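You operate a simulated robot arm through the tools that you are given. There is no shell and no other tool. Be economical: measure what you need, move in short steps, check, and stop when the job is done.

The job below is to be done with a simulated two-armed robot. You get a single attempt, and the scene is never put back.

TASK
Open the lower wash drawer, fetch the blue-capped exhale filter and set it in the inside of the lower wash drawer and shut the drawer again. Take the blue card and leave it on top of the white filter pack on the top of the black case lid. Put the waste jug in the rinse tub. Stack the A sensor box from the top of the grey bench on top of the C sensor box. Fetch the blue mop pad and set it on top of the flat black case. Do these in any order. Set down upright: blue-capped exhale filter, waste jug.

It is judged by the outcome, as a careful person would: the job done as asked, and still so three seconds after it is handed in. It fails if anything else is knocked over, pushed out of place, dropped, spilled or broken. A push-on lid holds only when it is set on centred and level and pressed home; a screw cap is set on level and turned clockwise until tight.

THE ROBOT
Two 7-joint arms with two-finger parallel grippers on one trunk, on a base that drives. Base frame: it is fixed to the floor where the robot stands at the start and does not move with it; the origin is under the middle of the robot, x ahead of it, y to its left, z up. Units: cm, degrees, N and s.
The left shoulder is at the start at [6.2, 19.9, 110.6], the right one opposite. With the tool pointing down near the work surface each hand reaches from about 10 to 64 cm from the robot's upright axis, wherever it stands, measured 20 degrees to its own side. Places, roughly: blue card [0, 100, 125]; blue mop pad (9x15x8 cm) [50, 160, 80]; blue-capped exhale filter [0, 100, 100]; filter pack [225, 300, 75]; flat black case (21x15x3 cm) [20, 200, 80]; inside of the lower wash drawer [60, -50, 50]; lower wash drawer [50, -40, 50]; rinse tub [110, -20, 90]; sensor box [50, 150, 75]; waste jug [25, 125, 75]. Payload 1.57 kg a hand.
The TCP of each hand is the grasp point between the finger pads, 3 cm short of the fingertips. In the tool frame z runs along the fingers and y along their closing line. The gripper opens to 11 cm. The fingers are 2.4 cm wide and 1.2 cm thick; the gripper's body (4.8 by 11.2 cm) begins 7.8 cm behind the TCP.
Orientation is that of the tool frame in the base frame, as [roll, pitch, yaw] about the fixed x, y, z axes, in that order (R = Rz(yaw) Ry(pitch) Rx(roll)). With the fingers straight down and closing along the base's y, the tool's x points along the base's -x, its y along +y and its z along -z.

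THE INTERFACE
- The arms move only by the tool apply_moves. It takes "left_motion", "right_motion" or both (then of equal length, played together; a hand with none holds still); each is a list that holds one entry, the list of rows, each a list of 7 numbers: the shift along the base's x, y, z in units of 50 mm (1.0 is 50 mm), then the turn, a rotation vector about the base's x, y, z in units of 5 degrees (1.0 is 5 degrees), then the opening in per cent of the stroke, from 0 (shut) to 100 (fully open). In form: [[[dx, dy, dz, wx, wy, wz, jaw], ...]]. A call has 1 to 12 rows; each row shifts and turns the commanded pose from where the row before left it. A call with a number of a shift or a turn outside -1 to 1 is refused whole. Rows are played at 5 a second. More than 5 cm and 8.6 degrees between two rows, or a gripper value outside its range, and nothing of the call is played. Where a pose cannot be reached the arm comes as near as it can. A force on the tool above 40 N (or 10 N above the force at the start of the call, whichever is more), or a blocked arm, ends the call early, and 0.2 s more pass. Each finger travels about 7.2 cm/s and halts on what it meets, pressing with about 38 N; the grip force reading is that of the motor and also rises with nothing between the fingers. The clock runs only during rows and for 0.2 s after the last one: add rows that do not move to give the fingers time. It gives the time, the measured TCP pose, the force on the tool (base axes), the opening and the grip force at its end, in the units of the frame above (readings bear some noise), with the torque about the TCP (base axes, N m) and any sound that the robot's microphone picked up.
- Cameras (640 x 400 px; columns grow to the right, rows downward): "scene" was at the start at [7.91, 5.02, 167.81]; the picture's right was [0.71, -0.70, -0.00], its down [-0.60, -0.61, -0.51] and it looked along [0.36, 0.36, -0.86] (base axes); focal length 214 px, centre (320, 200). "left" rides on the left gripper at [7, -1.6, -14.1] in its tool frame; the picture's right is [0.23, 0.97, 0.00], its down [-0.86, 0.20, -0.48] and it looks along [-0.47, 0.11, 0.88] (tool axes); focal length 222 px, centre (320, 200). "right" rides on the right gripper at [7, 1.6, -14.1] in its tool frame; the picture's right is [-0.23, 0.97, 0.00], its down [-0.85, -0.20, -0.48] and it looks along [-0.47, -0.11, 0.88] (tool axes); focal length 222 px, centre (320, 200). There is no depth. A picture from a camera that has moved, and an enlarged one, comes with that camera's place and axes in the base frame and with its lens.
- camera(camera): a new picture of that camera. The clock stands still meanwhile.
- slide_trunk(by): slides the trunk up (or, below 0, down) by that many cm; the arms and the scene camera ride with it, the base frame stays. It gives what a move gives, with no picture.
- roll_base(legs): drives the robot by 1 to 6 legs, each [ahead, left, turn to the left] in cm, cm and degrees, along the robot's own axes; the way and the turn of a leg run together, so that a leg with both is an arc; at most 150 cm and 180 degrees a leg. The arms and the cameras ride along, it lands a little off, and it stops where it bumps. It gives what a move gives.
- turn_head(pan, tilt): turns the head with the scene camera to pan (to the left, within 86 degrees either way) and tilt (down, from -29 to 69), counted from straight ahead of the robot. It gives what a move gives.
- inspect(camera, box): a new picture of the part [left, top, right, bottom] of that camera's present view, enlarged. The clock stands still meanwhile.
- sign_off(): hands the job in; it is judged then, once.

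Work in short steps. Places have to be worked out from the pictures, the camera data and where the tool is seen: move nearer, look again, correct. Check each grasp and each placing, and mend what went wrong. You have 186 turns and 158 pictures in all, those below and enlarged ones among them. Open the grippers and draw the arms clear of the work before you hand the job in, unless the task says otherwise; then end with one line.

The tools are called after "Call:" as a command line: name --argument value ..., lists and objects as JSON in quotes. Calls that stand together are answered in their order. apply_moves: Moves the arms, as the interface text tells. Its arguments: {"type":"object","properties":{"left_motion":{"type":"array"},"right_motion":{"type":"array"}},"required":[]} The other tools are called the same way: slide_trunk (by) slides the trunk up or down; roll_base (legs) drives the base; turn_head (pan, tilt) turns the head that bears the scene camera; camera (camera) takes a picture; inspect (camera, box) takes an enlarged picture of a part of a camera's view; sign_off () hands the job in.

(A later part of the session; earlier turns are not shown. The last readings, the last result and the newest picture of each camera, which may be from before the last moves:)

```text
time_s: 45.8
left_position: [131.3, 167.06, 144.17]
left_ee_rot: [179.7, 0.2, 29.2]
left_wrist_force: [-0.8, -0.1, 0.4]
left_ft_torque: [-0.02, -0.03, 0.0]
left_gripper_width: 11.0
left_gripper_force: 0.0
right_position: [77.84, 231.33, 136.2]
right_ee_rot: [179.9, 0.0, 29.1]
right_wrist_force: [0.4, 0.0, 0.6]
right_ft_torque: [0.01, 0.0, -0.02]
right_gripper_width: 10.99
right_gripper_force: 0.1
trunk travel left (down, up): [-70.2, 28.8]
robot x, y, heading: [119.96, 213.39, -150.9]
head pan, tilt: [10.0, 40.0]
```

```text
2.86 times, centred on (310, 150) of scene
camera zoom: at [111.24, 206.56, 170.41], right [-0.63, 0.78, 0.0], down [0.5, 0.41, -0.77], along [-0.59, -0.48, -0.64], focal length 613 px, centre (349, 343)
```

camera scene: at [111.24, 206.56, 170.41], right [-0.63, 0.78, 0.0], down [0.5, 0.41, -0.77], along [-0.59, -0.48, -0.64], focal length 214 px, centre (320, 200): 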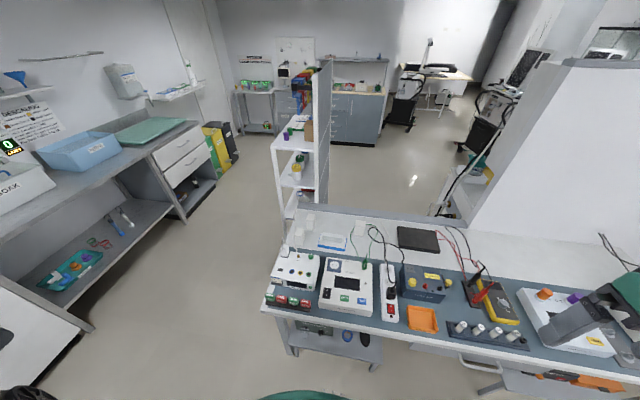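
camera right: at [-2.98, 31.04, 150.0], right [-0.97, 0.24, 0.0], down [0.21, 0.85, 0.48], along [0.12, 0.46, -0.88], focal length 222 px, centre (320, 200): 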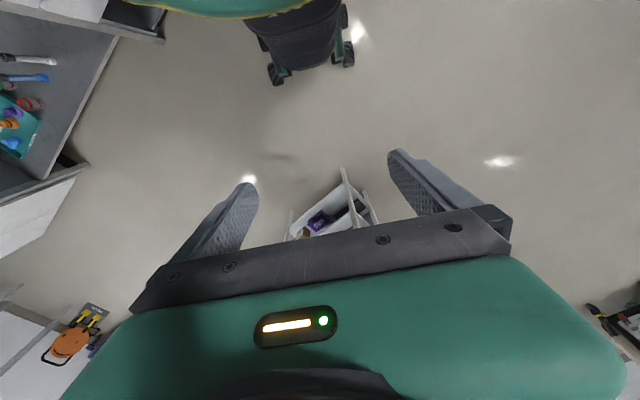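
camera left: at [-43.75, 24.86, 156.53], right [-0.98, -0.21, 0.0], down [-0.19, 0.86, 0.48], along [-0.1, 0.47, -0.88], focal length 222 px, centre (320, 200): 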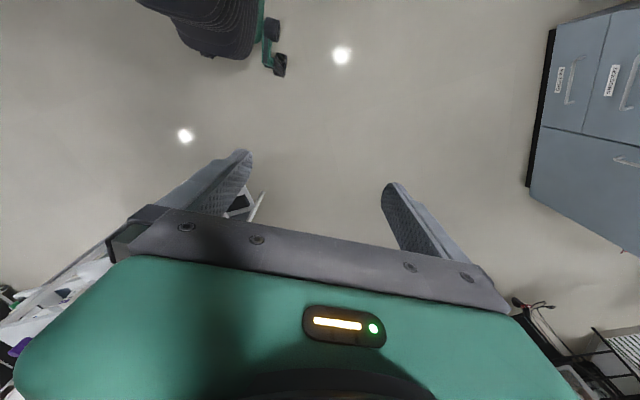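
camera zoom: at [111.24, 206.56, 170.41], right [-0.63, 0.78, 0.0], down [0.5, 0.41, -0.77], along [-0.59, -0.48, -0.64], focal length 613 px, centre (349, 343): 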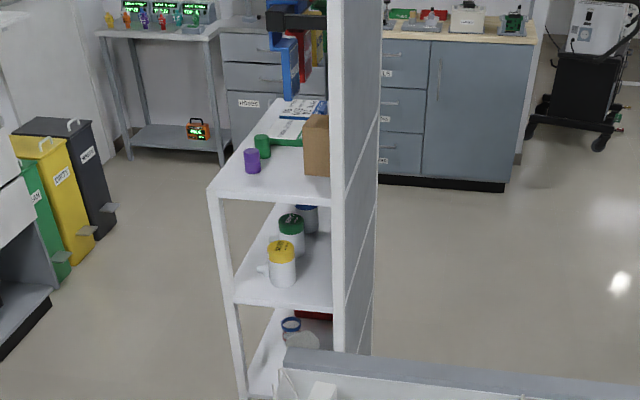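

The third white block beside the black lead looks like the same type of box; its label may face away. I drive along the aisle to see its far face.

Call:
roll_base --legs '[[0, -65, 0]]'

Call:
turn_head --pan 45 --tilt 35

Call:
camera --camera "scene"

```text
time_s: 49.4
left_position: [99.69, 223.96, 143.78]
left_ee_rot: [180.0, 0.2, 29.5]
left_wrist_force: [0.1, -0.3, 0.0]
left_ft_torque: [0.0, 0.02, -0.01]
left_gripper_width: 10.99
left_gripper_force: 0.1
right_position: [45.9, 287.95, 136.29]
right_ee_rot: [-179.8, 0.0, 29.6]
right_wrist_force: [0.1, -0.1, -0.6]
right_ft_torque: [0.03, 0.03, -0.02]
right_gripper_width: 10.97
right_gripper_force: 0.0
trunk travel left (down, up): [-70.2, 28.8]
robot x, y, heading: [88.63, 271.2, -150.5]
head pan, tilt: [10.0, 40.0]
```

```text
time_s: 50.4
left_position: [99.56, 224.45, 143.95]
left_ee_rot: [179.8, 0.2, 29.6]
left_wrist_force: [1.0, 0.0, 0.1]
left_ft_torque: [0.0, -0.02, 0.03]
left_gripper_width: 10.98
left_gripper_force: 0.1
right_position: [45.63, 288.26, 136.03]
right_ee_rot: [-180.0, 0.0, 29.5]
right_wrist_force: [0.2, 0.0, -0.1]
right_ft_torque: [0.0, 0.02, 0.01]
right_gripper_width: 10.98
right_gripper_force: 0.0
trunk travel left (down, up): [-70.2, 28.8]
robot x, y, heading: [88.13, 270.48, -150.5]
head pan, tilt: [45.0, 35.0]
```

```text
115 pictures are left
camera scene: at [83.39, 260.66, 171.15], right [-0.96, 0.27, 0.0], down [0.15, 0.55, -0.82], along [-0.22, -0.79, -0.57], focal length 214 px, centre (320, 200)
```

scene: 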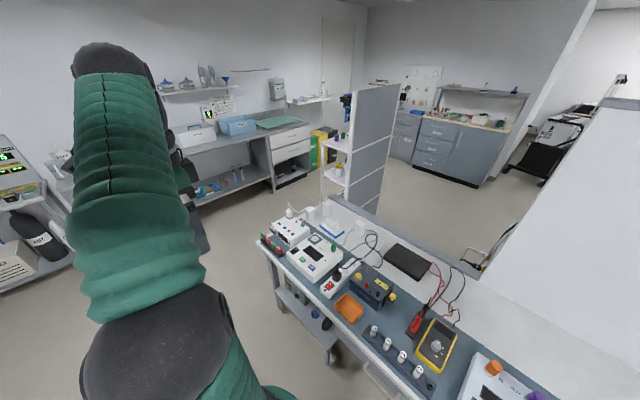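

Call:
inspect --camera "scene" --box '[280, 185, 440, 285]'

Call:
inspect --camera "scene" --box '[335, 205, 395, 245]'

Call:
inspect --camera "scene" --box '[340, 60, 540, 185]'

```text
4.00 times, centred on (360, 235) of scene
camera zoom: at [83.39, 260.66, 171.15], right [-0.96, 0.27, 0.0], down [0.15, 0.55, -0.82], along [-0.22, -0.79, -0.57], focal length 858 px, centre (160, 60)
```

zoom: 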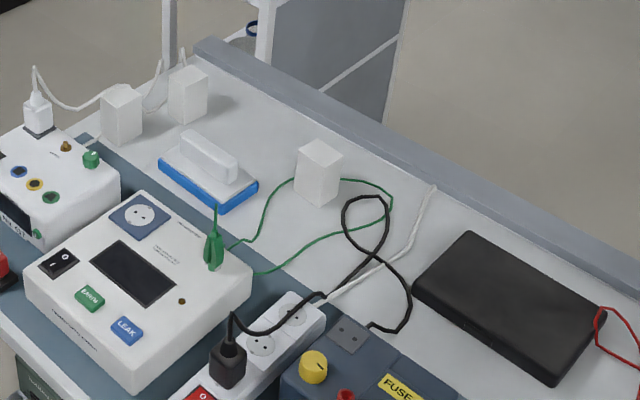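

```text
10.00 times, centred on (365, 225) of scene
camera zoom: at [83.39, 260.66, 171.15], right [-0.96, 0.27, 0.0], down [0.15, 0.55, -0.82], along [-0.22, -0.79, -0.57], focal length 2145 px, centre (-130, -50)
```

zoom: 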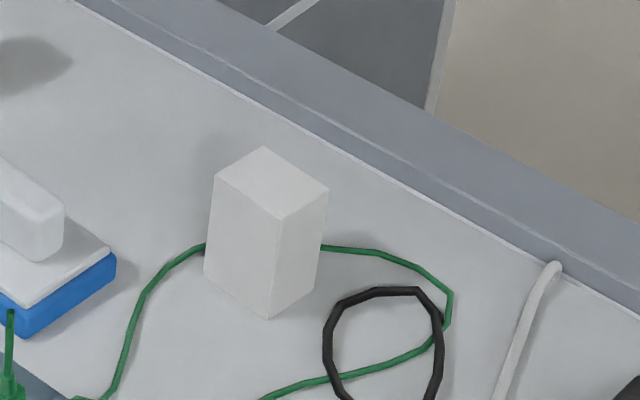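

```text
3.20 times, centred on (440, 122) of scene
camera zoom: at [83.39, 260.66, 171.15], right [-0.96, 0.27, 0.0], down [0.15, 0.55, -0.82], along [-0.22, -0.79, -0.57], focal length 686 px, centre (-64, 448)
```

zoom: 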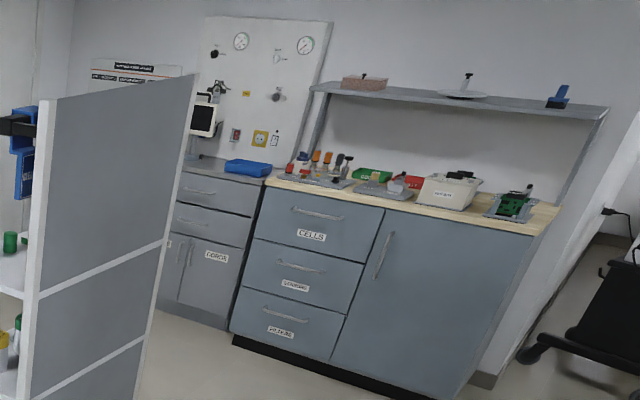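

The third block has the same size as A and B and no other box exists, so it is very likely C with its label turned away; I will confirm it with a hand camera later. Now the mop pad: I drive back along the aisle to its position and close up to the bench carefully.

Call:
roll_base --legs '[[0, 56, 0.5], [12, 0, 0]]'

Call:
turn_head --pan 0 --tilt 69

Call:
camera --camera "scene"

```text
time_s: 54.5
left_position: [117.45, 169.61, 144.19]
left_ee_rot: [179.6, 0.4, 29.7]
left_wrist_force: [0.3, -0.2, -0.4]
left_ft_torque: [-0.01, 0.02, -0.03]
left_gripper_width: 10.99
left_gripper_force: 0.0
right_position: [63.23, 233.47, 136.21]
right_ee_rot: [180.0, 0.2, 29.7]
right_wrist_force: [0.0, -0.3, 0.4]
right_ft_torque: [-0.03, 0.01, -0.01]
right_gripper_width: 11.0
right_gripper_force: 0.0
trunk travel left (down, up): [-70.2, 28.8]
robot x, y, heading: [106.02, 215.49, -150.3]
head pan, tilt: [45.0, 35.0]
```

```text
time_s: 55.6
left_position: [117.25, 169.18, 144.14]
left_ee_rot: [179.7, 0.3, 29.7]
left_wrist_force: [-0.1, 0.1, -0.6]
left_ft_torque: [-0.03, 0.02, -0.04]
left_gripper_width: 11.01
left_gripper_force: 0.0
right_position: [63.03, 233.01, 136.09]
right_ee_rot: [180.0, 0.0, 29.7]
right_wrist_force: [-0.7, 0.1, 0.7]
right_ft_torque: [0.0, 0.01, -0.01]
right_gripper_width: 11.0
right_gripper_force: 0.0
trunk travel left (down, up): [-70.2, 28.8]
robot x, y, heading: [106.14, 215.4, -150.5]
head pan, tilt: [0.0, 68.8]
```

```text
111 pictures are left
camera scene: at [98.44, 211.26, 166.81], right [-0.5, 0.87, 0.0], down [0.81, 0.46, -0.36], along [-0.32, -0.18, -0.93], focal length 214 px, centre (320, 200)
```

scene: 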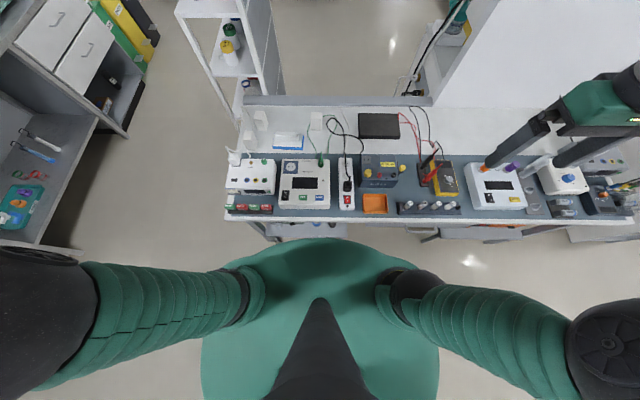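

The torso front is about 20 cm ahead of the axis and the bench edge 36 cm, so I roll 10 cm closer and bring the left hand forward, high over the instruments.

Call:
roll_base --legs '[[10, 0, 0]]'

Call:
camera --camera "scene"

```text
time_s: 56.8
left_position: [109.13, 164.52, 144.19]
left_ee_rot: [179.8, 0.4, 29.7]
left_wrist_force: [0.4, -0.1, 0.3]
left_ft_torque: [-0.04, 0.06, 0.01]
left_gripper_width: 11.01
left_gripper_force: 0.0
right_position: [54.95, 228.37, 136.33]
right_ee_rot: [-180.0, 0.2, 29.6]
right_wrist_force: [0.3, 0.7, 0.2]
right_ft_torque: [0.0, 0.02, -0.04]
right_gripper_width: 11.0
right_gripper_force: 0.1
trunk travel left (down, up): [-70.2, 28.8]
robot x, y, heading: [97.02, 210.58, -150.2]
head pan, tilt: [0.0, 68.8]
```

```text
110 pictures are left
camera scene: at [90.37, 206.72, 166.84], right [-0.5, 0.87, 0.0], down [0.81, 0.46, -0.37], along [-0.32, -0.18, -0.93], focal length 214 px, centre (320, 200)
```

scene: 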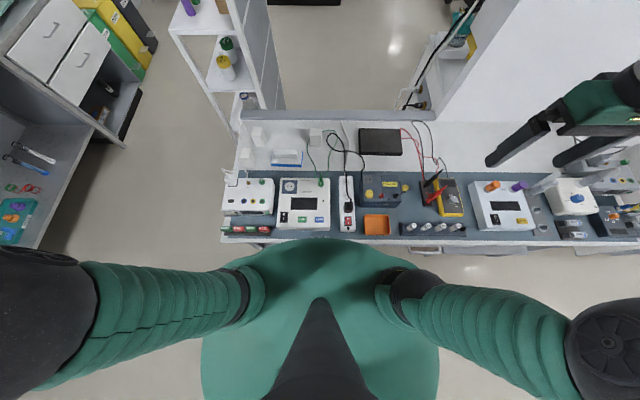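

I enlarge the mop and the flat case to measure them from this near-vertical view.

Call:
inspect --camera "scene" --box '[230, 110, 420, 230]'

```text
3.33 times, centred on (325, 170) of scene
camera zoom: at [90.37, 206.72, 166.84], right [-0.5, 0.87, 0.0], down [0.81, 0.46, -0.37], along [-0.32, -0.18, -0.93], focal length 715 px, centre (303, 300)
```

zoom: 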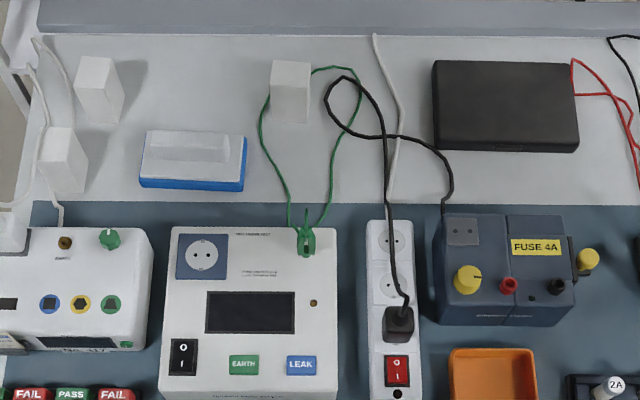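

The pad's centre is near (48,164), about 68 cm from the robot axis. I close up 4 cm more and bring the left hand down at the bench corner and over, turning it so the fingers close across the handle.

Call:
roll_base --legs '[[4, 0, 0]]'

Call:
apply_moves --left_motion '[[[0, 0, -1, 0, 0, -1, 100], [0, 0, -1, 0, 0, -1, 100], [0, 0, -1, 0, 0, -1, 100], [0, 0, -1, 0, 0, -1, 100], [0, 0, -1, 0, 0, -1, 100], [0, 0, -1, 0, 0, -1, 100], [-0.98, 0, 0, 0, 0, -1, 100], [-0.98, 0, 0, 0, 0, -1, 100], [-0.98, 0, 0, 0, 0, -1, 100], [-0.98, 0, 0, 0, 0, -1, 100], [-0.98, 0, 0, 0, 0, -1, 100], [-0.98, 0, 0, 0, 0, -1, 100]]]'

```text
time_s: 57.7
left_position: [102.83, 163.79, 144.16]
left_ee_rot: [179.6, 0.1, 28.5]
left_wrist_force: [-0.7, -0.1, -0.8]
left_ft_torque: [0.04, -0.02, 0.04]
left_gripper_width: 11.02
left_gripper_force: 0.0
right_position: [49.94, 228.79, 136.0]
right_ee_rot: [179.8, 0.0, 28.5]
right_wrist_force: [-0.9, -0.3, -0.2]
right_ft_torque: [0.1, 0.02, 0.04]
right_gripper_width: 11.01
right_gripper_force: 0.0
trunk travel left (down, up): [-70.2, 28.8]
robot x, y, heading: [92.46, 209.83, -151.5]
head pan, tilt: [0.0, 68.8]
```

```text
time_s: 60.3
left_position: [74.04, 161.72, 113.07]
left_ee_rot: [-179.3, -0.1, -31.5]
left_wrist_force: [0.4, 0.6, 0.5]
left_ft_torque: [0.03, 0.02, 0.0]
left_gripper_width: 10.99
left_gripper_force: 0.1
right_position: [50.73, 226.62, 136.52]
right_ee_rot: [-179.2, -0.1, 28.5]
right_wrist_force: [-0.1, -0.2, -0.4]
right_ft_torque: [0.01, -0.02, -0.03]
right_gripper_width: 11.02
right_gripper_force: 0.0
trunk travel left (down, up): [-70.2, 28.8]
robot x, y, heading: [92.64, 210.02, -151.3]
head pan, tilt: [0.0, 68.8]
```

Both hands' readings shifted slightly, as if the base had touched something. I check with the scene camera.

Call:
camera --camera "scene"

Call:
camera --camera "left"

```text
108 pictures are left
camera scene: at [84.41, 206.3, 166.79], right [-0.48, 0.88, 0.0], down [0.82, 0.44, -0.36], along [-0.31, -0.17, -0.93], focal length 214 px, centre (320, 200)
```

scene: 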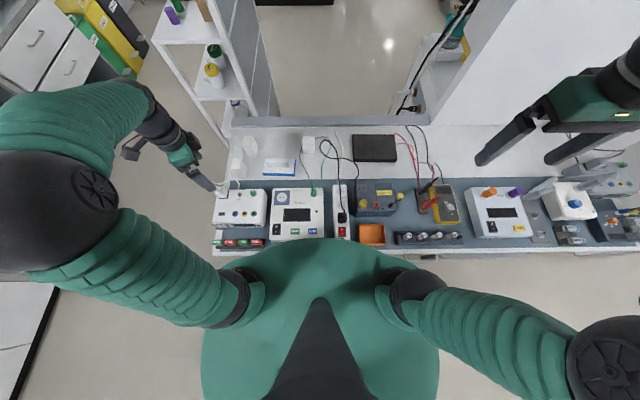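

```text
107 pictures are left
camera left: at [80.73, 159.21, 127.12], right [-0.32, -0.95, -0.01], down [-0.84, 0.27, 0.48], along [-0.45, 0.16, -0.88], focal length 222 px, centre (320, 200)
```

left: 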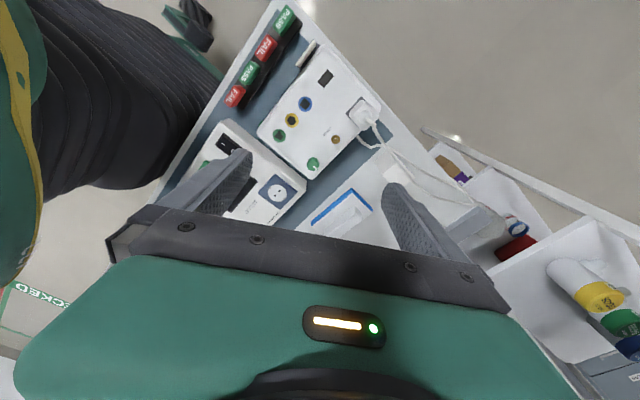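

The hand is over the instruments without contact. I continue to above the pad with the remaining turn and look again.

Call:
apply_moves --left_motion '[[[-0.7, 0.07, 0, 0, 0, -1, 100], [-0.7, 0.07, 0, 0, 0, -1, 100], [-0.7, 0.07, 0, 0, 0, -1, 100], [-0.7, 0.07, 0, 0, 0, -1, 100], [-0.7, 0.07, 0, 0, 0, -1, 100], [-0.7, 0.07, 0, 0, 0, -1, 100], [-0.7, 0.07, 0, 0, 0, -0.6, 100], [0, 0, -0.8, 0, 0, 0, 100], [0, 0, 0, 0, 0, 0, 100]]]'

Call:
camera --camera "left"

Call:
inspect --camera "scene" --box '[200, 110, 360, 210]'

```text
time_s: 62.3
left_position: [49.82, 164.17, 109.25]
left_ee_rot: [-179.3, 0.0, -64.6]
left_wrist_force: [-0.2, 0.7, 0.4]
left_ft_torque: [0.03, 0.03, -0.02]
left_gripper_width: 11.01
left_gripper_force: 0.0
right_position: [50.9, 226.8, 136.71]
right_ee_rot: [-179.1, 0.0, 28.5]
right_wrist_force: [0.7, 0.2, -0.4]
right_ft_torque: [-0.01, -0.03, 0.02]
right_gripper_width: 11.01
right_gripper_force: 0.0
trunk travel left (down, up): [-70.2, 28.8]
robot x, y, heading: [92.96, 210.06, -151.6]
head pan, tilt: [0.0, 68.8]
```

```text
106 pictures are left
camera left: at [54.17, 158.49, 123.31], right [-0.78, -0.62, -0.01], down [-0.55, 0.68, 0.48], along [-0.29, 0.38, -0.88], focal length 222 px, centre (320, 200)
```

left: 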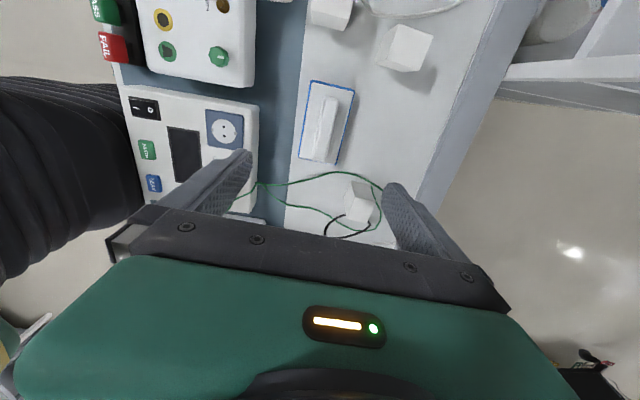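

```text
4.00 times, centred on (280, 160) of scene
camera zoom: at [84.57, 206.51, 166.81], right [-0.48, 0.88, 0.0], down [0.82, 0.44, -0.36], along [-0.32, -0.18, -0.93], focal length 858 px, centre (480, 360)
```

zoom: 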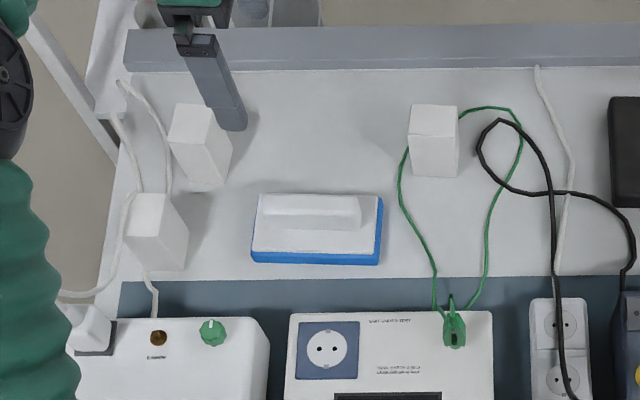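

The pad's handle is almost exactly under the hand (offset about -0.9, -1.1). I descend to just above the handle with the jaws half closed.

Call:
apply_moves --left_motion '[[[-0.1, -0.1, -0.9, 0, 0, 0, 60], [-0.05, -0.1, -0.9, 0, 0, 0, 60], [0, 0, -0.9, 0, 0, 0, 60], [0, 0, -0.9, 0, 0, 0, 60], [0, 0, 0, 0, 0, 0, 60]]]'

Call:
camera --camera "left"

Call:
inspect --camera "scene" --box '[230, 120, 330, 182]'

```text
time_s: 63.5
left_position: [49.16, 163.11, 91.29]
left_ee_rot: [-179.4, 0.1, -64.5]
left_wrist_force: [-1.1, -0.7, -0.4]
left_ft_torque: [0.01, 0.04, 0.0]
left_gripper_width: 6.6
left_gripper_force: 0.2
right_position: [50.87, 226.75, 136.6]
right_ee_rot: [-179.1, 0.1, 28.4]
right_wrist_force: [-0.1, -0.1, 0.1]
right_ft_torque: [-0.01, 0.01, -0.02]
right_gripper_width: 10.98
right_gripper_force: 0.2
trunk travel left (down, up): [-70.2, 28.8]
robot x, y, heading: [92.66, 209.81, -151.3]
head pan, tilt: [0.0, 68.8]
```

```text
104 pictures are left
camera left: at [53.5, 157.38, 105.32], right [-0.78, -0.62, -0.01], down [-0.55, 0.68, 0.48], along [-0.29, 0.38, -0.88], focal length 222 px, centre (320, 200)
```

left: 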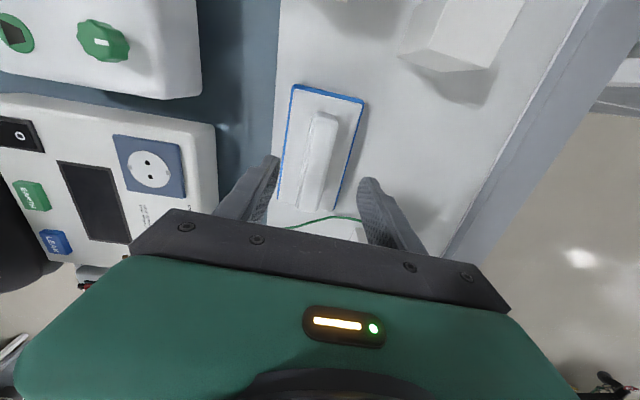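

```text
6.40 times, centred on (280, 151) of scene
camera zoom: at [84.46, 206.54, 166.81], right [-0.48, 0.88, -0.01], down [0.82, 0.44, -0.36], along [-0.32, -0.18, -0.93], focal length 1373 px, centre (576, 514)
```

zoom: 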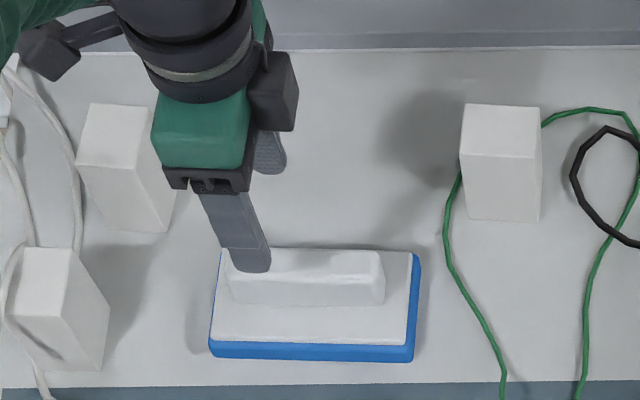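

The two views agree if the bench is a few cm lower than I assumed; the handle centre is then about 1.5 cm further along the bench. I correct and descend stepwise.

Call:
apply_moves --left_motion '[[[-0.15, 0.27, -0.4, 0, 0, 0, 60], [0, 0, -0.6, 0, 0, 0, 60], [0, 0, -0.6, 0, 0, 0, 60], [0, 0, 0, 0, 0, 0, 60]]]'

Call:
camera --camera "left"

Call:
inspect --camera "scene" --box '[230, 120, 330, 182]'

```text
time_s: 64.5
left_position: [48.3, 164.53, 83.31]
left_ee_rot: [-179.3, 0.1, -64.5]
left_wrist_force: [0.5, -0.3, 0.2]
left_ft_torque: [0.0, 0.0, 0.0]
left_gripper_width: 6.61
left_gripper_force: 0.1
right_position: [50.84, 226.78, 136.56]
right_ee_rot: [-179.0, -0.1, 28.5]
right_wrist_force: [-0.7, 0.1, -0.8]
right_ft_torque: [-0.01, -0.02, -0.02]
right_gripper_width: 10.99
right_gripper_force: 0.1
trunk travel left (down, up): [-70.2, 28.8]
robot x, y, heading: [93.06, 209.99, -151.5]
head pan, tilt: [0.0, 68.8]
```

```text
102 pictures are left
camera left: at [52.67, 158.73, 97.39], right [-0.78, -0.62, -0.01], down [-0.55, 0.68, 0.48], along [-0.29, 0.38, -0.88], focal length 222 px, centre (320, 200)
```

left: 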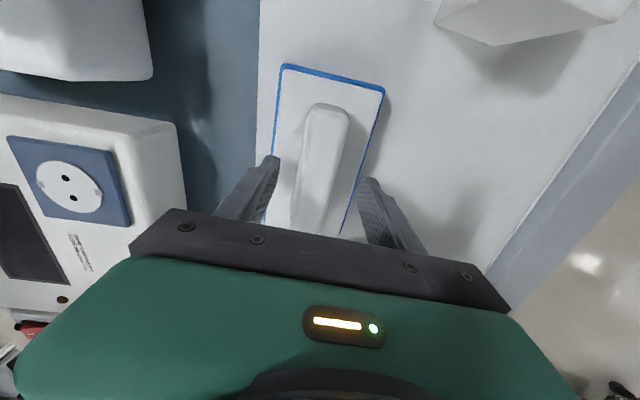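

```text
6.40 times, centred on (280, 151) of scene
camera zoom: at [84.41, 206.57, 166.8], right [-0.48, 0.88, -0.01], down [0.82, 0.44, -0.36], along [-0.31, -0.18, -0.93], focal length 1373 px, centre (576, 514)
```

zoom: 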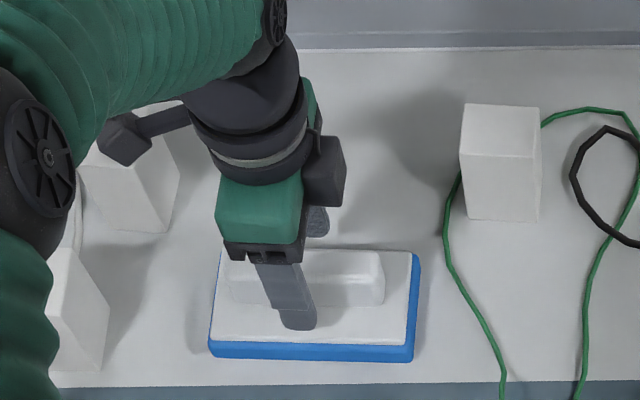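

The fingers now straddle the handle's middle. I lower 2 cm and close.

Call:
apply_moves --left_motion '[[[0, 0, -0.2, 0, 0, 0, 60], [0, 0, -0.2, 0, 0, 0, 60], [0, 0, 0, 0, 0, 0, 0], [0, 0, 0, 0, 0, 0, 0], [0, 0, 0, 0, 0, 0, 0], [0, 0, 0, 0, 0, 0, 0]]]'

Call:
camera --camera "left"

```text
time_s: 65.3
left_position: [48.41, 164.21, 82.05]
left_ee_rot: [179.9, 0.5, -64.4]
left_wrist_force: [2.7, 11.6, 37.2]
left_ft_torque: [-0.44, -1.02, 0.43]
left_gripper_width: 2.79
left_gripper_force: 18.2
right_position: [51.73, 226.24, 136.97]
right_ee_rot: [-178.8, 0.3, 28.5]
right_wrist_force: [0.3, 0.0, -1.4]
right_ft_torque: [0.01, -0.01, 0.0]
right_gripper_width: 11.0
right_gripper_force: 0.0
trunk travel left (down, up): [-70.2, 28.8]
robot x, y, heading: [92.97, 209.9, -151.6]
head pan, tilt: [0.0, 68.8]
stopped in row 4 (left hand): the force on the tool passed its limit at 47 N (the readings are from after the stop); the commanded pose is now the measured one
```

```text
100 pictures are left
camera left: at [52.98, 158.43, 95.96], right [-0.78, -0.63, 0.0], down [-0.55, 0.68, 0.49], along [-0.3, 0.38, -0.87], focal length 222 px, centre (320, 200)
```

left: 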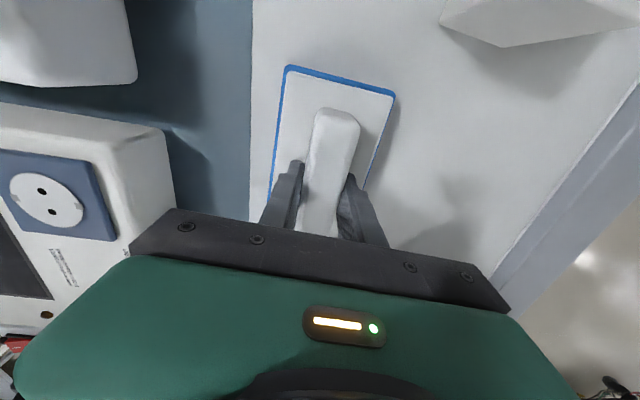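

The fingertips reached the pad top and the handle is gripped at 2.8 cm. I ease up, squeeze and lift.

Call:
apply_moves --left_motion '[[[0, 0, 0.1, 0, 0, 0, 0], [0, 0, 0, 0, 0, 0, 0], [0, 0, 0.3, 0, 0, 0, 0], [0, 0, 0.6, 0, 0, 0, 0], [0, 0, 0.8, 0, 0, 0, 0], [0, 0, 0.9, 0, 0, 0, 0], [0, 0, 0.9, 0, 0, 0, 0], [0, 0, 0.6, 0, 0, 0, 0]]]'

Call:
camera --camera "scene"

```text
time_s: 67.1
left_position: [48.4, 163.91, 102.49]
left_ee_rot: [-179.7, 0.2, -64.6]
left_wrist_force: [0.2, -0.7, -1.4]
left_ft_torque: [0.0, -0.02, -0.01]
left_gripper_width: 2.76
left_gripper_force: 37.7
right_position: [51.19, 226.35, 136.62]
right_ee_rot: [-178.8, 0.1, 28.4]
right_wrist_force: [0.4, 0.3, 0.0]
right_ft_torque: [-0.02, 0.01, 0.0]
right_gripper_width: 11.0
right_gripper_force: 0.0
trunk travel left (down, up): [-70.2, 28.8]
robot x, y, heading: [92.59, 210.06, -151.5]
head pan, tilt: [0.0, 68.8]
```

```text
99 pictures are left
camera scene: at [84.65, 206.31, 166.8], right [-0.48, 0.88, 0.0], down [0.82, 0.44, -0.36], along [-0.32, -0.17, -0.93], focal length 214 px, centre (320, 200)
```

scene: 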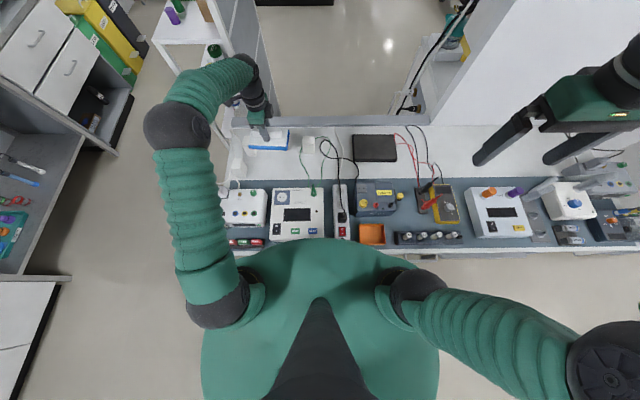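

The pad is held. The case centre is near (17.6, 201). I back off 3 cm for safety and slide the base 47 cm to the right along the bench.

Call:
roll_base --legs '[[-3, 0, 0], [0, -46.5, 0]]'

Call:
camera --camera "scene"

```text
time_s: 70.4
left_position: [28.92, 205.59, 102.24]
left_ee_rot: [-179.6, 0.5, -64.6]
left_wrist_force: [0.4, -0.6, -0.3]
left_ft_torque: [0.02, 0.03, -0.02]
left_gripper_width: 2.76
left_gripper_force: 37.6
right_position: [32.03, 267.84, 136.83]
right_ee_rot: [-178.5, -0.1, 28.2]
right_wrist_force: [1.1, -0.6, 0.1]
right_ft_torque: [0.0, -0.06, -0.03]
right_gripper_width: 11.0
right_gripper_force: 0.1
trunk travel left (down, up): [-70.2, 28.8]
robot x, y, heading: [73.55, 252.44, -151.9]
head pan, tilt: [0.0, 68.8]
```

```text
98 pictures are left
camera scene: at [65.36, 247.23, 166.76], right [-0.47, 0.88, 0.0], down [0.82, 0.44, -0.36], along [-0.32, -0.17, -0.93], focal length 214 px, centre (320, 200)
```

scene: 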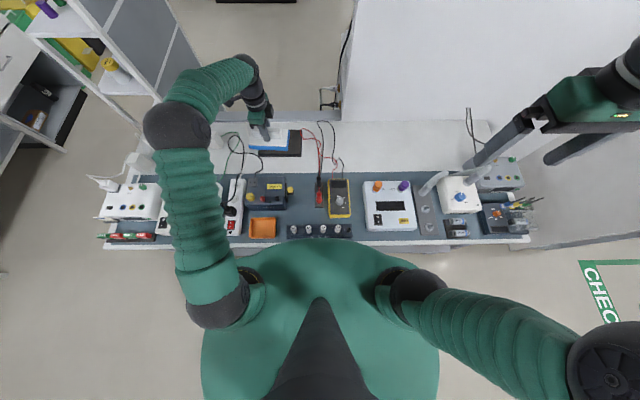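

I move the pad forward over the case while descending slightly, watching for reach limits.

Call:
apply_moves --left_motion '[[[-0.5, -0.23, -0.4, 0, 0, 0, 0], [-0.5, -0.23, -0.4, 0, 0, 0, 0], [-0.5, -0.23, -0.4, 0, 0, 0, 0], [-0.5, -0.23, -0.4, 0, 0, 0, 0], [0, 0, -0.2, 0, 0, 0, 0], [0, 0, 0, 0, 0, 0, 0]]]'

Call:
inspect --camera "scene" --box '[220, 90, 340, 165]'

Call:
camera --camera "left"

```text
time_s: 71.8
left_position: [22.3, 203.01, 93.36]
left_ee_rot: [-179.7, 0.3, -64.5]
left_wrist_force: [-0.8, 0.3, -0.9]
left_ft_torque: [0.01, -0.02, -0.02]
left_gripper_width: 2.73
left_gripper_force: 37.7
left hand out of reach, approached as far as the arm can: row 3, 4
right_position: [32.14, 268.51, 136.75]
right_ee_rot: [-178.8, 0.0, 28.2]
right_wrist_force: [0.5, -0.3, -0.6]
right_ft_torque: [-0.01, 0.01, 0.01]
right_gripper_width: 11.01
right_gripper_force: 0.1
trunk travel left (down, up): [-70.2, 28.8]
robot x, y, heading: [73.2, 251.43, -152.0]
head pan, tilt: [0.0, 68.8]
```

```text
5.33 times, centred on (280, 128) of scene
camera zoom: at [65.35, 248.05, 166.78], right [-0.47, 0.88, 0.0], down [0.82, 0.44, -0.36], along [-0.32, -0.17, -0.93], focal length 1144 px, centre (533, 587)
```

zoom: 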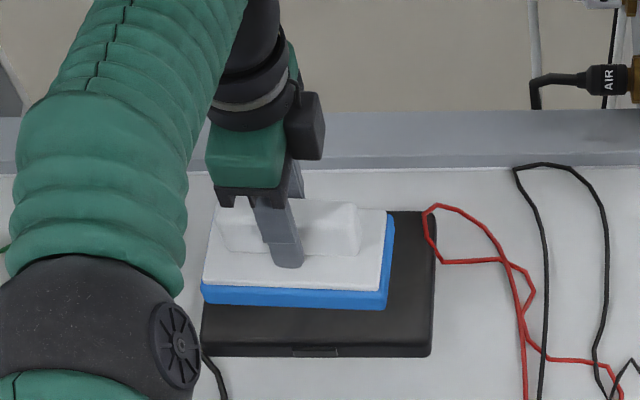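

```text
96 pictures are left
camera left: at [26.8, 197.15, 107.46], right [-0.78, -0.62, -0.01], down [-0.55, 0.68, 0.48], along [-0.3, 0.38, -0.88], focal length 222 px, centre (320, 200)
```

left: 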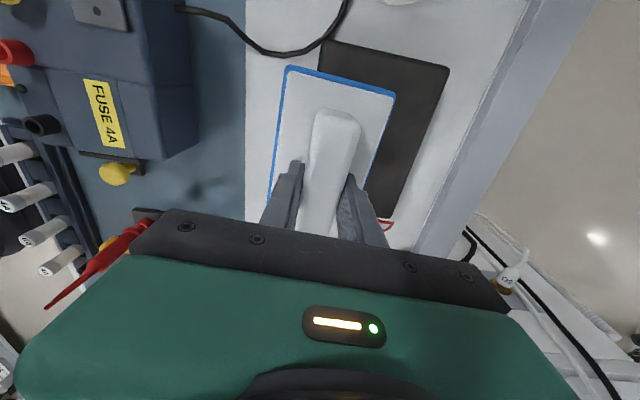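

About 4 cm more forward is needed and the arm is at its limit, so I roll the base 2.5 cm closer, a spot I have already been in safely.

Call:
roll_base --legs '[[2.5, -0.5, 0]]'

Call:
apply_moves --left_motion '[[[-0.2, -0.11, -0.3, 0, 0, 0, 0], [-0.16, -0.09, -0.3, 0, 0, 0, 0], [0, 0, 0, 0, 0, 0, 0]]]'

Call:
camera --camera "left"

```text
time_s: 72.6
left_position: [20.49, 202.26, 93.95]
left_ee_rot: [179.9, 0.4, -64.6]
left_wrist_force: [-0.1, 1.0, -0.8]
left_ft_torque: [-0.03, 0.06, -0.02]
left_gripper_width: 2.76
left_gripper_force: 37.6
right_position: [30.55, 268.13, 137.09]
right_ee_rot: [-178.7, 0.5, 28.2]
right_wrist_force: [0.1, 1.1, -0.2]
right_ft_torque: [0.0, 0.02, -0.01]
right_gripper_width: 10.99
right_gripper_force: 0.0
trunk travel left (down, up): [-70.2, 28.8]
robot x, y, heading: [70.98, 251.07, -151.8]
head pan, tilt: [0.0, 68.8]
```

```text
time_s: 73.4
left_position: [20.09, 201.96, 91.39]
left_ee_rot: [-179.8, 0.3, -64.5]
left_wrist_force: [-0.8, 0.0, -0.9]
left_ft_torque: [-0.03, -0.01, -0.01]
left_gripper_width: 2.72
left_gripper_force: 38.2
left hand out of reach, approached as far as the arm can: row 1, 2
right_position: [29.79, 267.69, 136.93]
right_ee_rot: [-178.8, 0.2, 28.2]
right_wrist_force: [-0.8, -0.3, 0.0]
right_ft_torque: [0.02, -0.02, 0.01]
right_gripper_width: 11.02
right_gripper_force: 0.0
trunk travel left (down, up): [-70.2, 28.8]
robot x, y, heading: [70.52, 251.47, -151.4]
head pan, tilt: [0.0, 68.8]
```

```text
95 pictures are left
camera left: at [24.49, 196.13, 105.38], right [-0.78, -0.62, -0.01], down [-0.55, 0.68, 0.48], along [-0.3, 0.38, -0.88], focal length 222 px, centre (320, 200)
```

left: 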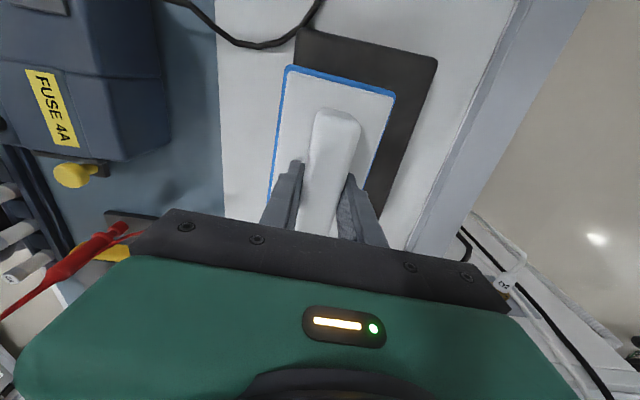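

The pad is now just within the case, about 2.5 cm to the near side of centre. I descend while pushing forward as far as the arm allows, then check.

Call:
apply_moves --left_motion '[[[-0.15, -0.08, -0.3, 0, 0, 0, 0], [-0.1, -0.05, -0.3, 0, 0, 0, 0], [0, 0, -0.2, 0, 0, 0, 0], [0, 0, 0, 0, 0, 0, 0]]]'

Call:
camera --camera "left"

Call:
inspect --camera "scene" --box '[220, 90, 340, 165]'

```text
time_s: 74.4
left_position: [20.32, 201.98, 88.27]
left_ee_rot: [-179.8, 0.3, -64.6]
left_wrist_force: [-0.4, -0.1, -0.7]
left_ft_torque: [0.01, 0.0, 0.01]
left_gripper_width: 2.76
left_gripper_force: 38.5
left hand out of reach, approached as far as the arm can: row 1, 2
right_position: [29.8, 267.69, 136.99]
right_ee_rot: [-178.7, 0.2, 28.1]
right_wrist_force: [-0.3, -0.3, -0.5]
right_ft_torque: [0.0, -0.01, 0.01]
right_gripper_width: 11.02
right_gripper_force: 0.1
trunk travel left (down, up): [-70.2, 28.8]
robot x, y, heading: [71.23, 251.53, -151.9]
head pan, tilt: [0.0, 68.8]
```

```text
94 pictures are left
camera left: at [24.78, 196.16, 102.29], right [-0.78, -0.62, 0.0], down [-0.55, 0.68, 0.48], along [-0.3, 0.38, -0.88], focal length 222 px, centre (320, 200)
```

left: 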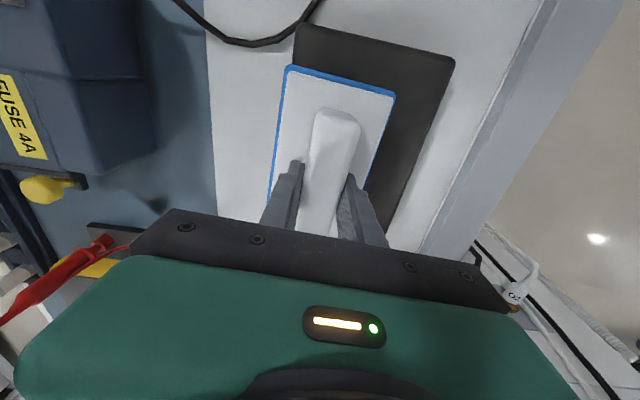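

```text
5.33 times, centred on (280, 128) of scene
camera zoom: at [62.96, 247.15, 166.78], right [-0.47, 0.88, 0.0], down [0.82, 0.44, -0.36], along [-0.32, -0.17, -0.93], focal length 1144 px, centre (533, 587)
```

zoom: 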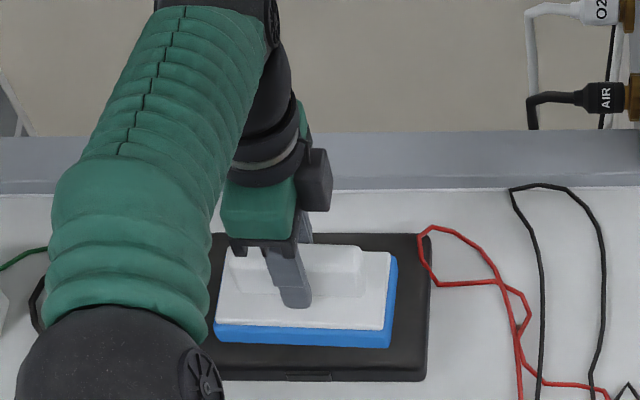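

As it stands the pad's front edge would land nearly flush with the case's edge. I roll 1.3 cm closer for margin before lowering.

Call:
roll_base --legs '[[1.5, 0, 0]]'

Call:
inspect --camera "scene" --box '[220, 90, 340, 165]'

```text
time_s: 75.2
left_position: [19.23, 201.29, 88.59]
left_ee_rot: [179.9, 0.3, -64.6]
left_wrist_force: [0.0, 0.2, -1.0]
left_ft_torque: [-0.02, 0.08, 0.01]
left_gripper_width: 2.73
left_gripper_force: 37.9
right_position: [29.03, 267.26, 137.02]
right_ee_rot: [-178.7, 0.5, 28.3]
right_wrist_force: [0.0, -0.1, 0.4]
right_ft_torque: [0.0, 0.03, 0.02]
right_gripper_width: 11.02
right_gripper_force: 0.1
trunk travel left (down, up): [-70.2, 28.8]
robot x, y, heading: [69.82, 250.78, -151.8]
head pan, tilt: [0.0, 68.8]
```

```text
5.33 times, centred on (280, 128) of scene
camera zoom: at [62.16, 246.71, 166.83], right [-0.47, 0.88, 0.0], down [0.82, 0.44, -0.36], along [-0.32, -0.17, -0.93], focal length 1144 px, centre (533, 587)
```

zoom: 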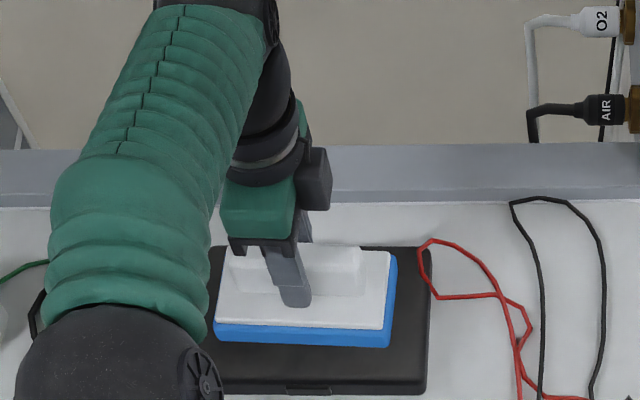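

Good: about 1.5 cm of margin. I lower the pad onto the case, stopping on contact.

Call:
apply_moves --left_motion '[[[0, 0, -0.25, 0, 0, 0, 0], [0, 0, -0.2, 0, 0, 0, 0], [0, 0, -0.1, 0, 0, 0, 0], [0, 0, -0.1, 0, 0, 0, 0], [0, 0, 0, 0, 0, 0, 0]]]'

Call:
inspect --camera "scene" --box '[220, 90, 340, 165]'

```text
time_s: 76.3
left_position: [19.3, 201.2, 85.38]
left_ee_rot: [-180.0, 0.4, -64.5]
left_wrist_force: [0.1, 0.5, -0.9]
left_ft_torque: [0.02, -0.03, -0.01]
left_gripper_width: 2.72
left_gripper_force: 38.1
left hand out of reach, approached as far as the arm can: row 3
right_position: [28.85, 267.12, 137.0]
right_ee_rot: [-178.7, 0.2, 28.2]
right_wrist_force: [-0.3, 0.5, 0.7]
right_ft_torque: [-0.04, 0.01, 0.01]
right_gripper_width: 11.01
right_gripper_force: 0.1
trunk travel left (down, up): [-70.2, 28.8]
robot x, y, heading: [69.75, 250.03, -152.0]
head pan, tilt: [0.0, 68.8]
```

```text
5.33 times, centred on (280, 128) of scene
camera zoom: at [61.62, 246.43, 166.79], right [-0.47, 0.88, 0.0], down [0.82, 0.44, -0.36], along [-0.32, -0.17, -0.93], focal length 1144 px, centre (533, 587)
```

zoom: 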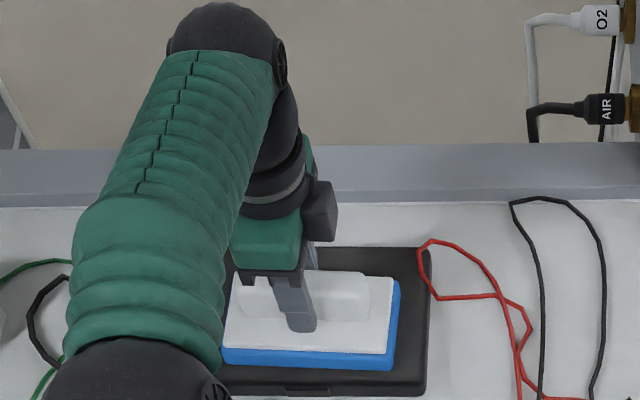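

Not in contact yet (force about zero); I keep lowering in small steps.

Call:
apply_moves --left_motion '[[[0, 0, -0.1, 0, 0, 0, 0], [0, 0, -0.08, 0, 0, 0, 0], [0, 0, -0.08, 0, 0, 0, 0], [0, 0, 0, 0, 0, 0, 0]]]'

```text
time_s: 77.2
left_position: [19.41, 201.3, 84.89]
left_ee_rot: [179.2, 0.1, -64.4]
left_wrist_force: [7.3, 7.0, 21.0]
left_ft_torque: [0.62, -1.38, 0.14]
left_gripper_width: 2.72
left_gripper_force: 38.0
left hand out of reach, approached as far as the arm can: row 3
right_position: [28.92, 267.45, 136.98]
right_ee_rot: [-178.8, 0.5, 28.2]
right_wrist_force: [0.4, -0.3, -0.9]
right_ft_torque: [0.0, 0.0, -0.01]
right_gripper_width: 11.02
right_gripper_force: 0.0
trunk travel left (down, up): [-70.2, 28.8]
robot x, y, heading: [69.76, 250.73, -151.9]
head pan, tilt: [0.0, 68.8]
stopped in row 4 (left hand): the force on the tool passed its limit at 43 N (the readings are from after the stop); the commanded pose is now the measured one
```

The pad is down on the case. I ease up slightly, open, and rise.

Call:
apply_moves --left_motion '[[[0, 0, 0.04, 0, 0, 0, 0], [0, 0, 0, 0, 0, 0, 40], [0, 0, 0, 0, 0, 0, 50], [0, 0, 0, 0, 0, 0, 50], [0, 0, 0.3, 0, 0, 0, 50], [0, 0, 0.8, 0, 0, 0, 50], [0, 0, 0.9, 0, 0, 0, 50], [0.2, 0.2, 0.9, 0, 0, 0, 50], [0.2, 0.2, 0.9, 0, 0, 0, 50], [0.2, 0.2, 0.9, 0, 0, 0, 50]]]'

Call:
inspect --camera "scene" --box '[220, 90, 340, 165]'

```text
time_s: 79.4
left_position: [22.25, 204.23, 108.67]
left_ee_rot: [179.3, 0.2, -64.6]
left_wrist_force: [-0.5, -0.7, 0.5]
left_ft_torque: [0.05, 0.0, -0.02]
left_gripper_width: 5.49
left_gripper_force: 0.1
right_position: [28.82, 267.2, 137.0]
right_ee_rot: [-178.7, 0.3, 28.3]
right_wrist_force: [0.3, -0.7, 0.3]
right_ft_torque: [-0.02, 0.01, -0.01]
right_gripper_width: 10.97
right_gripper_force: 0.1
trunk travel left (down, up): [-70.2, 28.8]
robot x, y, heading: [69.39, 250.54, -151.6]
head pan, tilt: [0.0, 68.8]
```

```text
5.33 times, centred on (280, 128) of scene
camera zoom: at [61.75, 246.57, 166.79], right [-0.47, 0.88, 0.0], down [0.82, 0.44, -0.36], along [-0.32, -0.17, -0.93], focal length 1144 px, centre (533, 587)
```

zoom: 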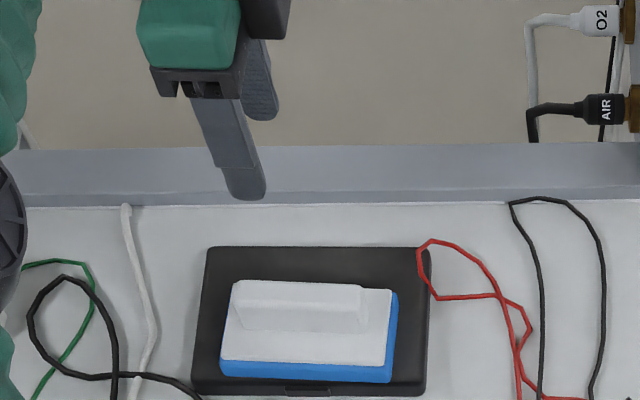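

The pad rests fully on the case. Next is box A onto C from the bench's front end; I retract the left hand, keeping its orientation, since there it will look toward C's hidden face.

Call:
apply_moves --left_motion '[[[0.5, 0, 0.7, 0, 0, 0, 50], [0.84, 0.03, 0.4, 0, 0, 0, 50], [0.84, 0.03, 0.4, 0, 0, 0, 50], [0.84, 0.03, 0.4, 0, 0, 0, 50], [0.84, 0.03, 0.4, 0, 0, 0, 50], [0.84, 0.03, 0.4, 0, 0, 0, 50], [0.84, 0.03, 0.3, 0, 0, 0, 50], [0.84, 0.03, 0, 0, 0, 0, 50]]]'

Call:
roll_base --legs '[[-25, 0, 0], [0, 134, 0], [0, 0, -90], [0, 75, 0]]'

Call:
camera --camera "scene"

```text
time_s: 81.2
left_position: [54.61, 205.42, 123.48]
left_ee_rot: [179.2, 0.3, -64.5]
left_wrist_force: [-0.4, 0.5, 0.3]
left_ft_torque: [-0.01, 0.07, 0.0]
left_gripper_width: 5.51
left_gripper_force: 0.0
right_position: [28.96, 267.13, 137.09]
right_ee_rot: [-178.7, 0.3, 28.2]
right_wrist_force: [-0.4, 0.7, 0.3]
right_ft_torque: [-0.01, -0.01, -0.02]
right_gripper_width: 11.01
right_gripper_force: 0.1
trunk travel left (down, up): [-70.2, 28.8]
robot x, y, heading: [69.27, 250.26, -151.7]
head pan, tilt: [0.0, 68.8]
```

```text
time_s: 96.9
left_position: [41.07, 128.74, 123.53]
left_ee_rot: [179.3, 0.2, -157.3]
left_wrist_force: [1.7, 0.5, 0.4]
left_ft_torque: [-0.01, 0.0, 0.01]
left_gripper_width: 5.53
left_gripper_force: 0.0
right_position: [104.15, 151.27, 136.84]
right_ee_rot: [-178.8, 0.3, -64.6]
right_wrist_force: [0.8, -0.2, 0.3]
right_ft_torque: [-0.01, 0.05, 0.0]
right_gripper_width: 10.99
right_gripper_force: 0.0
trunk travel left (down, up): [-70.2, 28.8]
robot x, y, heading: [85.8, 110.91, 115.2]
head pan, tilt: [0.0, 68.8]
```

```text
89 pictures are left
camera scene: at [81.85, 119.19, 166.79], right [0.9, 0.43, 0.0], down [0.4, -0.84, -0.36], along [-0.16, 0.33, -0.93], focal length 214 px, centre (320, 200)
```

scene: 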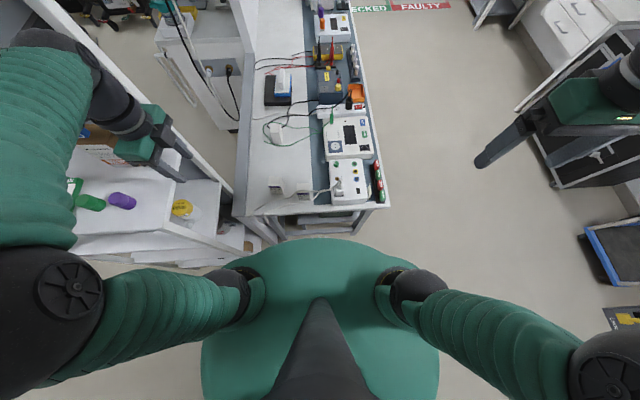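

The left hand is close to the rack's VALVES box, so I first move it right, away from the rack, before anything else.

Call:
apply_moves --left_motion '[[[0.5, 0.25, 0.4, 0, 0, 0, 50], [0.8, 0.4, 0, 0, 0, 0, 50], [0.8, 0.4, 0, 0, 0, 0, 50], [0.6, 0.3, 0, 0, 0, 0, 50]]]'

Call:
roll_base --legs '[[0, 0, 3.3]]'

Call:
camera --camera "left"

Call:
inspect --camera "scene" --box '[60, 100, 400, 260]'

```text
time_s: 97.9
left_position: [54.34, 135.31, 125.36]
left_ee_rot: [179.3, 0.2, -157.3]
left_wrist_force: [0.4, -0.3, 0.7]
left_ft_torque: [0.01, 0.01, -0.01]
left_gripper_width: 5.48
left_gripper_force: 0.0
right_position: [103.94, 151.12, 136.87]
right_ee_rot: [-178.8, 0.4, -64.7]
right_wrist_force: [0.3, 0.4, -0.3]
right_ft_torque: [-0.01, -0.03, 0.01]
right_gripper_width: 11.01
right_gripper_force: 0.1
trunk travel left (down, up): [-70.2, 28.8]
robot x, y, heading: [85.63, 111.13, 115.3]
head pan, tilt: [0.0, 68.8]
```

```text
time_s: 98.7
left_position: [53.04, 133.46, 125.44]
left_ee_rot: [179.2, 0.3, -154.1]
left_wrist_force: [0.9, 0.1, 0.6]
left_ft_torque: [0.04, 0.0, 0.01]
left_gripper_width: 5.49
left_gripper_force: 0.2
right_position: [101.5, 152.09, 136.94]
right_ee_rot: [-178.8, 0.3, -61.5]
right_wrist_force: [-0.7, 1.4, 0.3]
right_ft_torque: [-0.01, 0.02, 0.02]
right_gripper_width: 10.99
right_gripper_force: 0.1
trunk travel left (down, up): [-70.2, 28.8]
robot x, y, heading: [85.45, 111.38, 118.7]
head pan, tilt: [0.0, 68.8]
```

```text
88 pictures are left
camera left: at [47.51, 128.66, 139.41], right [-0.63, 0.78, 0.01], down [0.68, 0.55, 0.48], along [0.37, 0.31, -0.87], focal length 222 px, centre (320, 200)
```

left: 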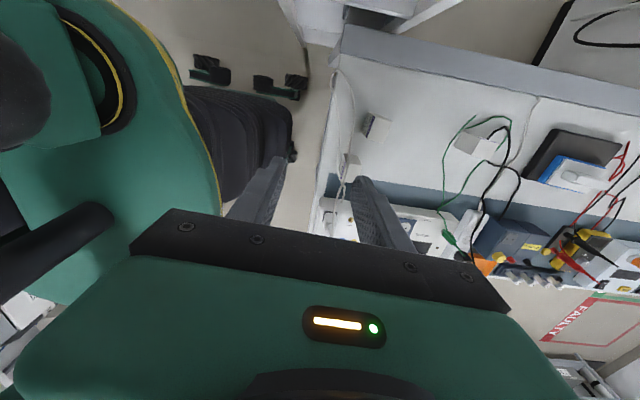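

```text
1.88 times, centred on (230, 180) of scene
camera zoom: at [81.17, 118.82, 166.8], right [0.88, 0.48, 0.0], down [0.45, -0.82, -0.36], along [-0.17, 0.32, -0.93], focal length 404 px, centre (489, 238)
```

zoom: 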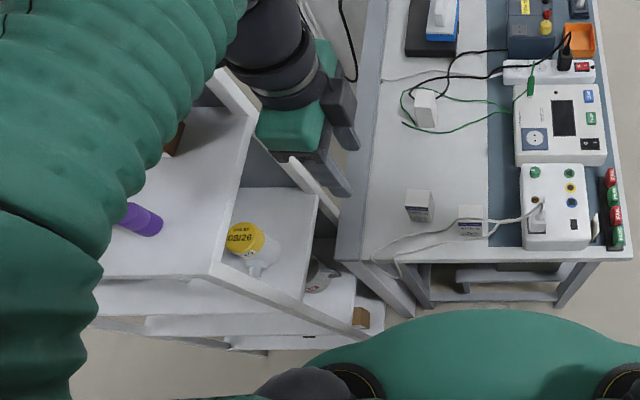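

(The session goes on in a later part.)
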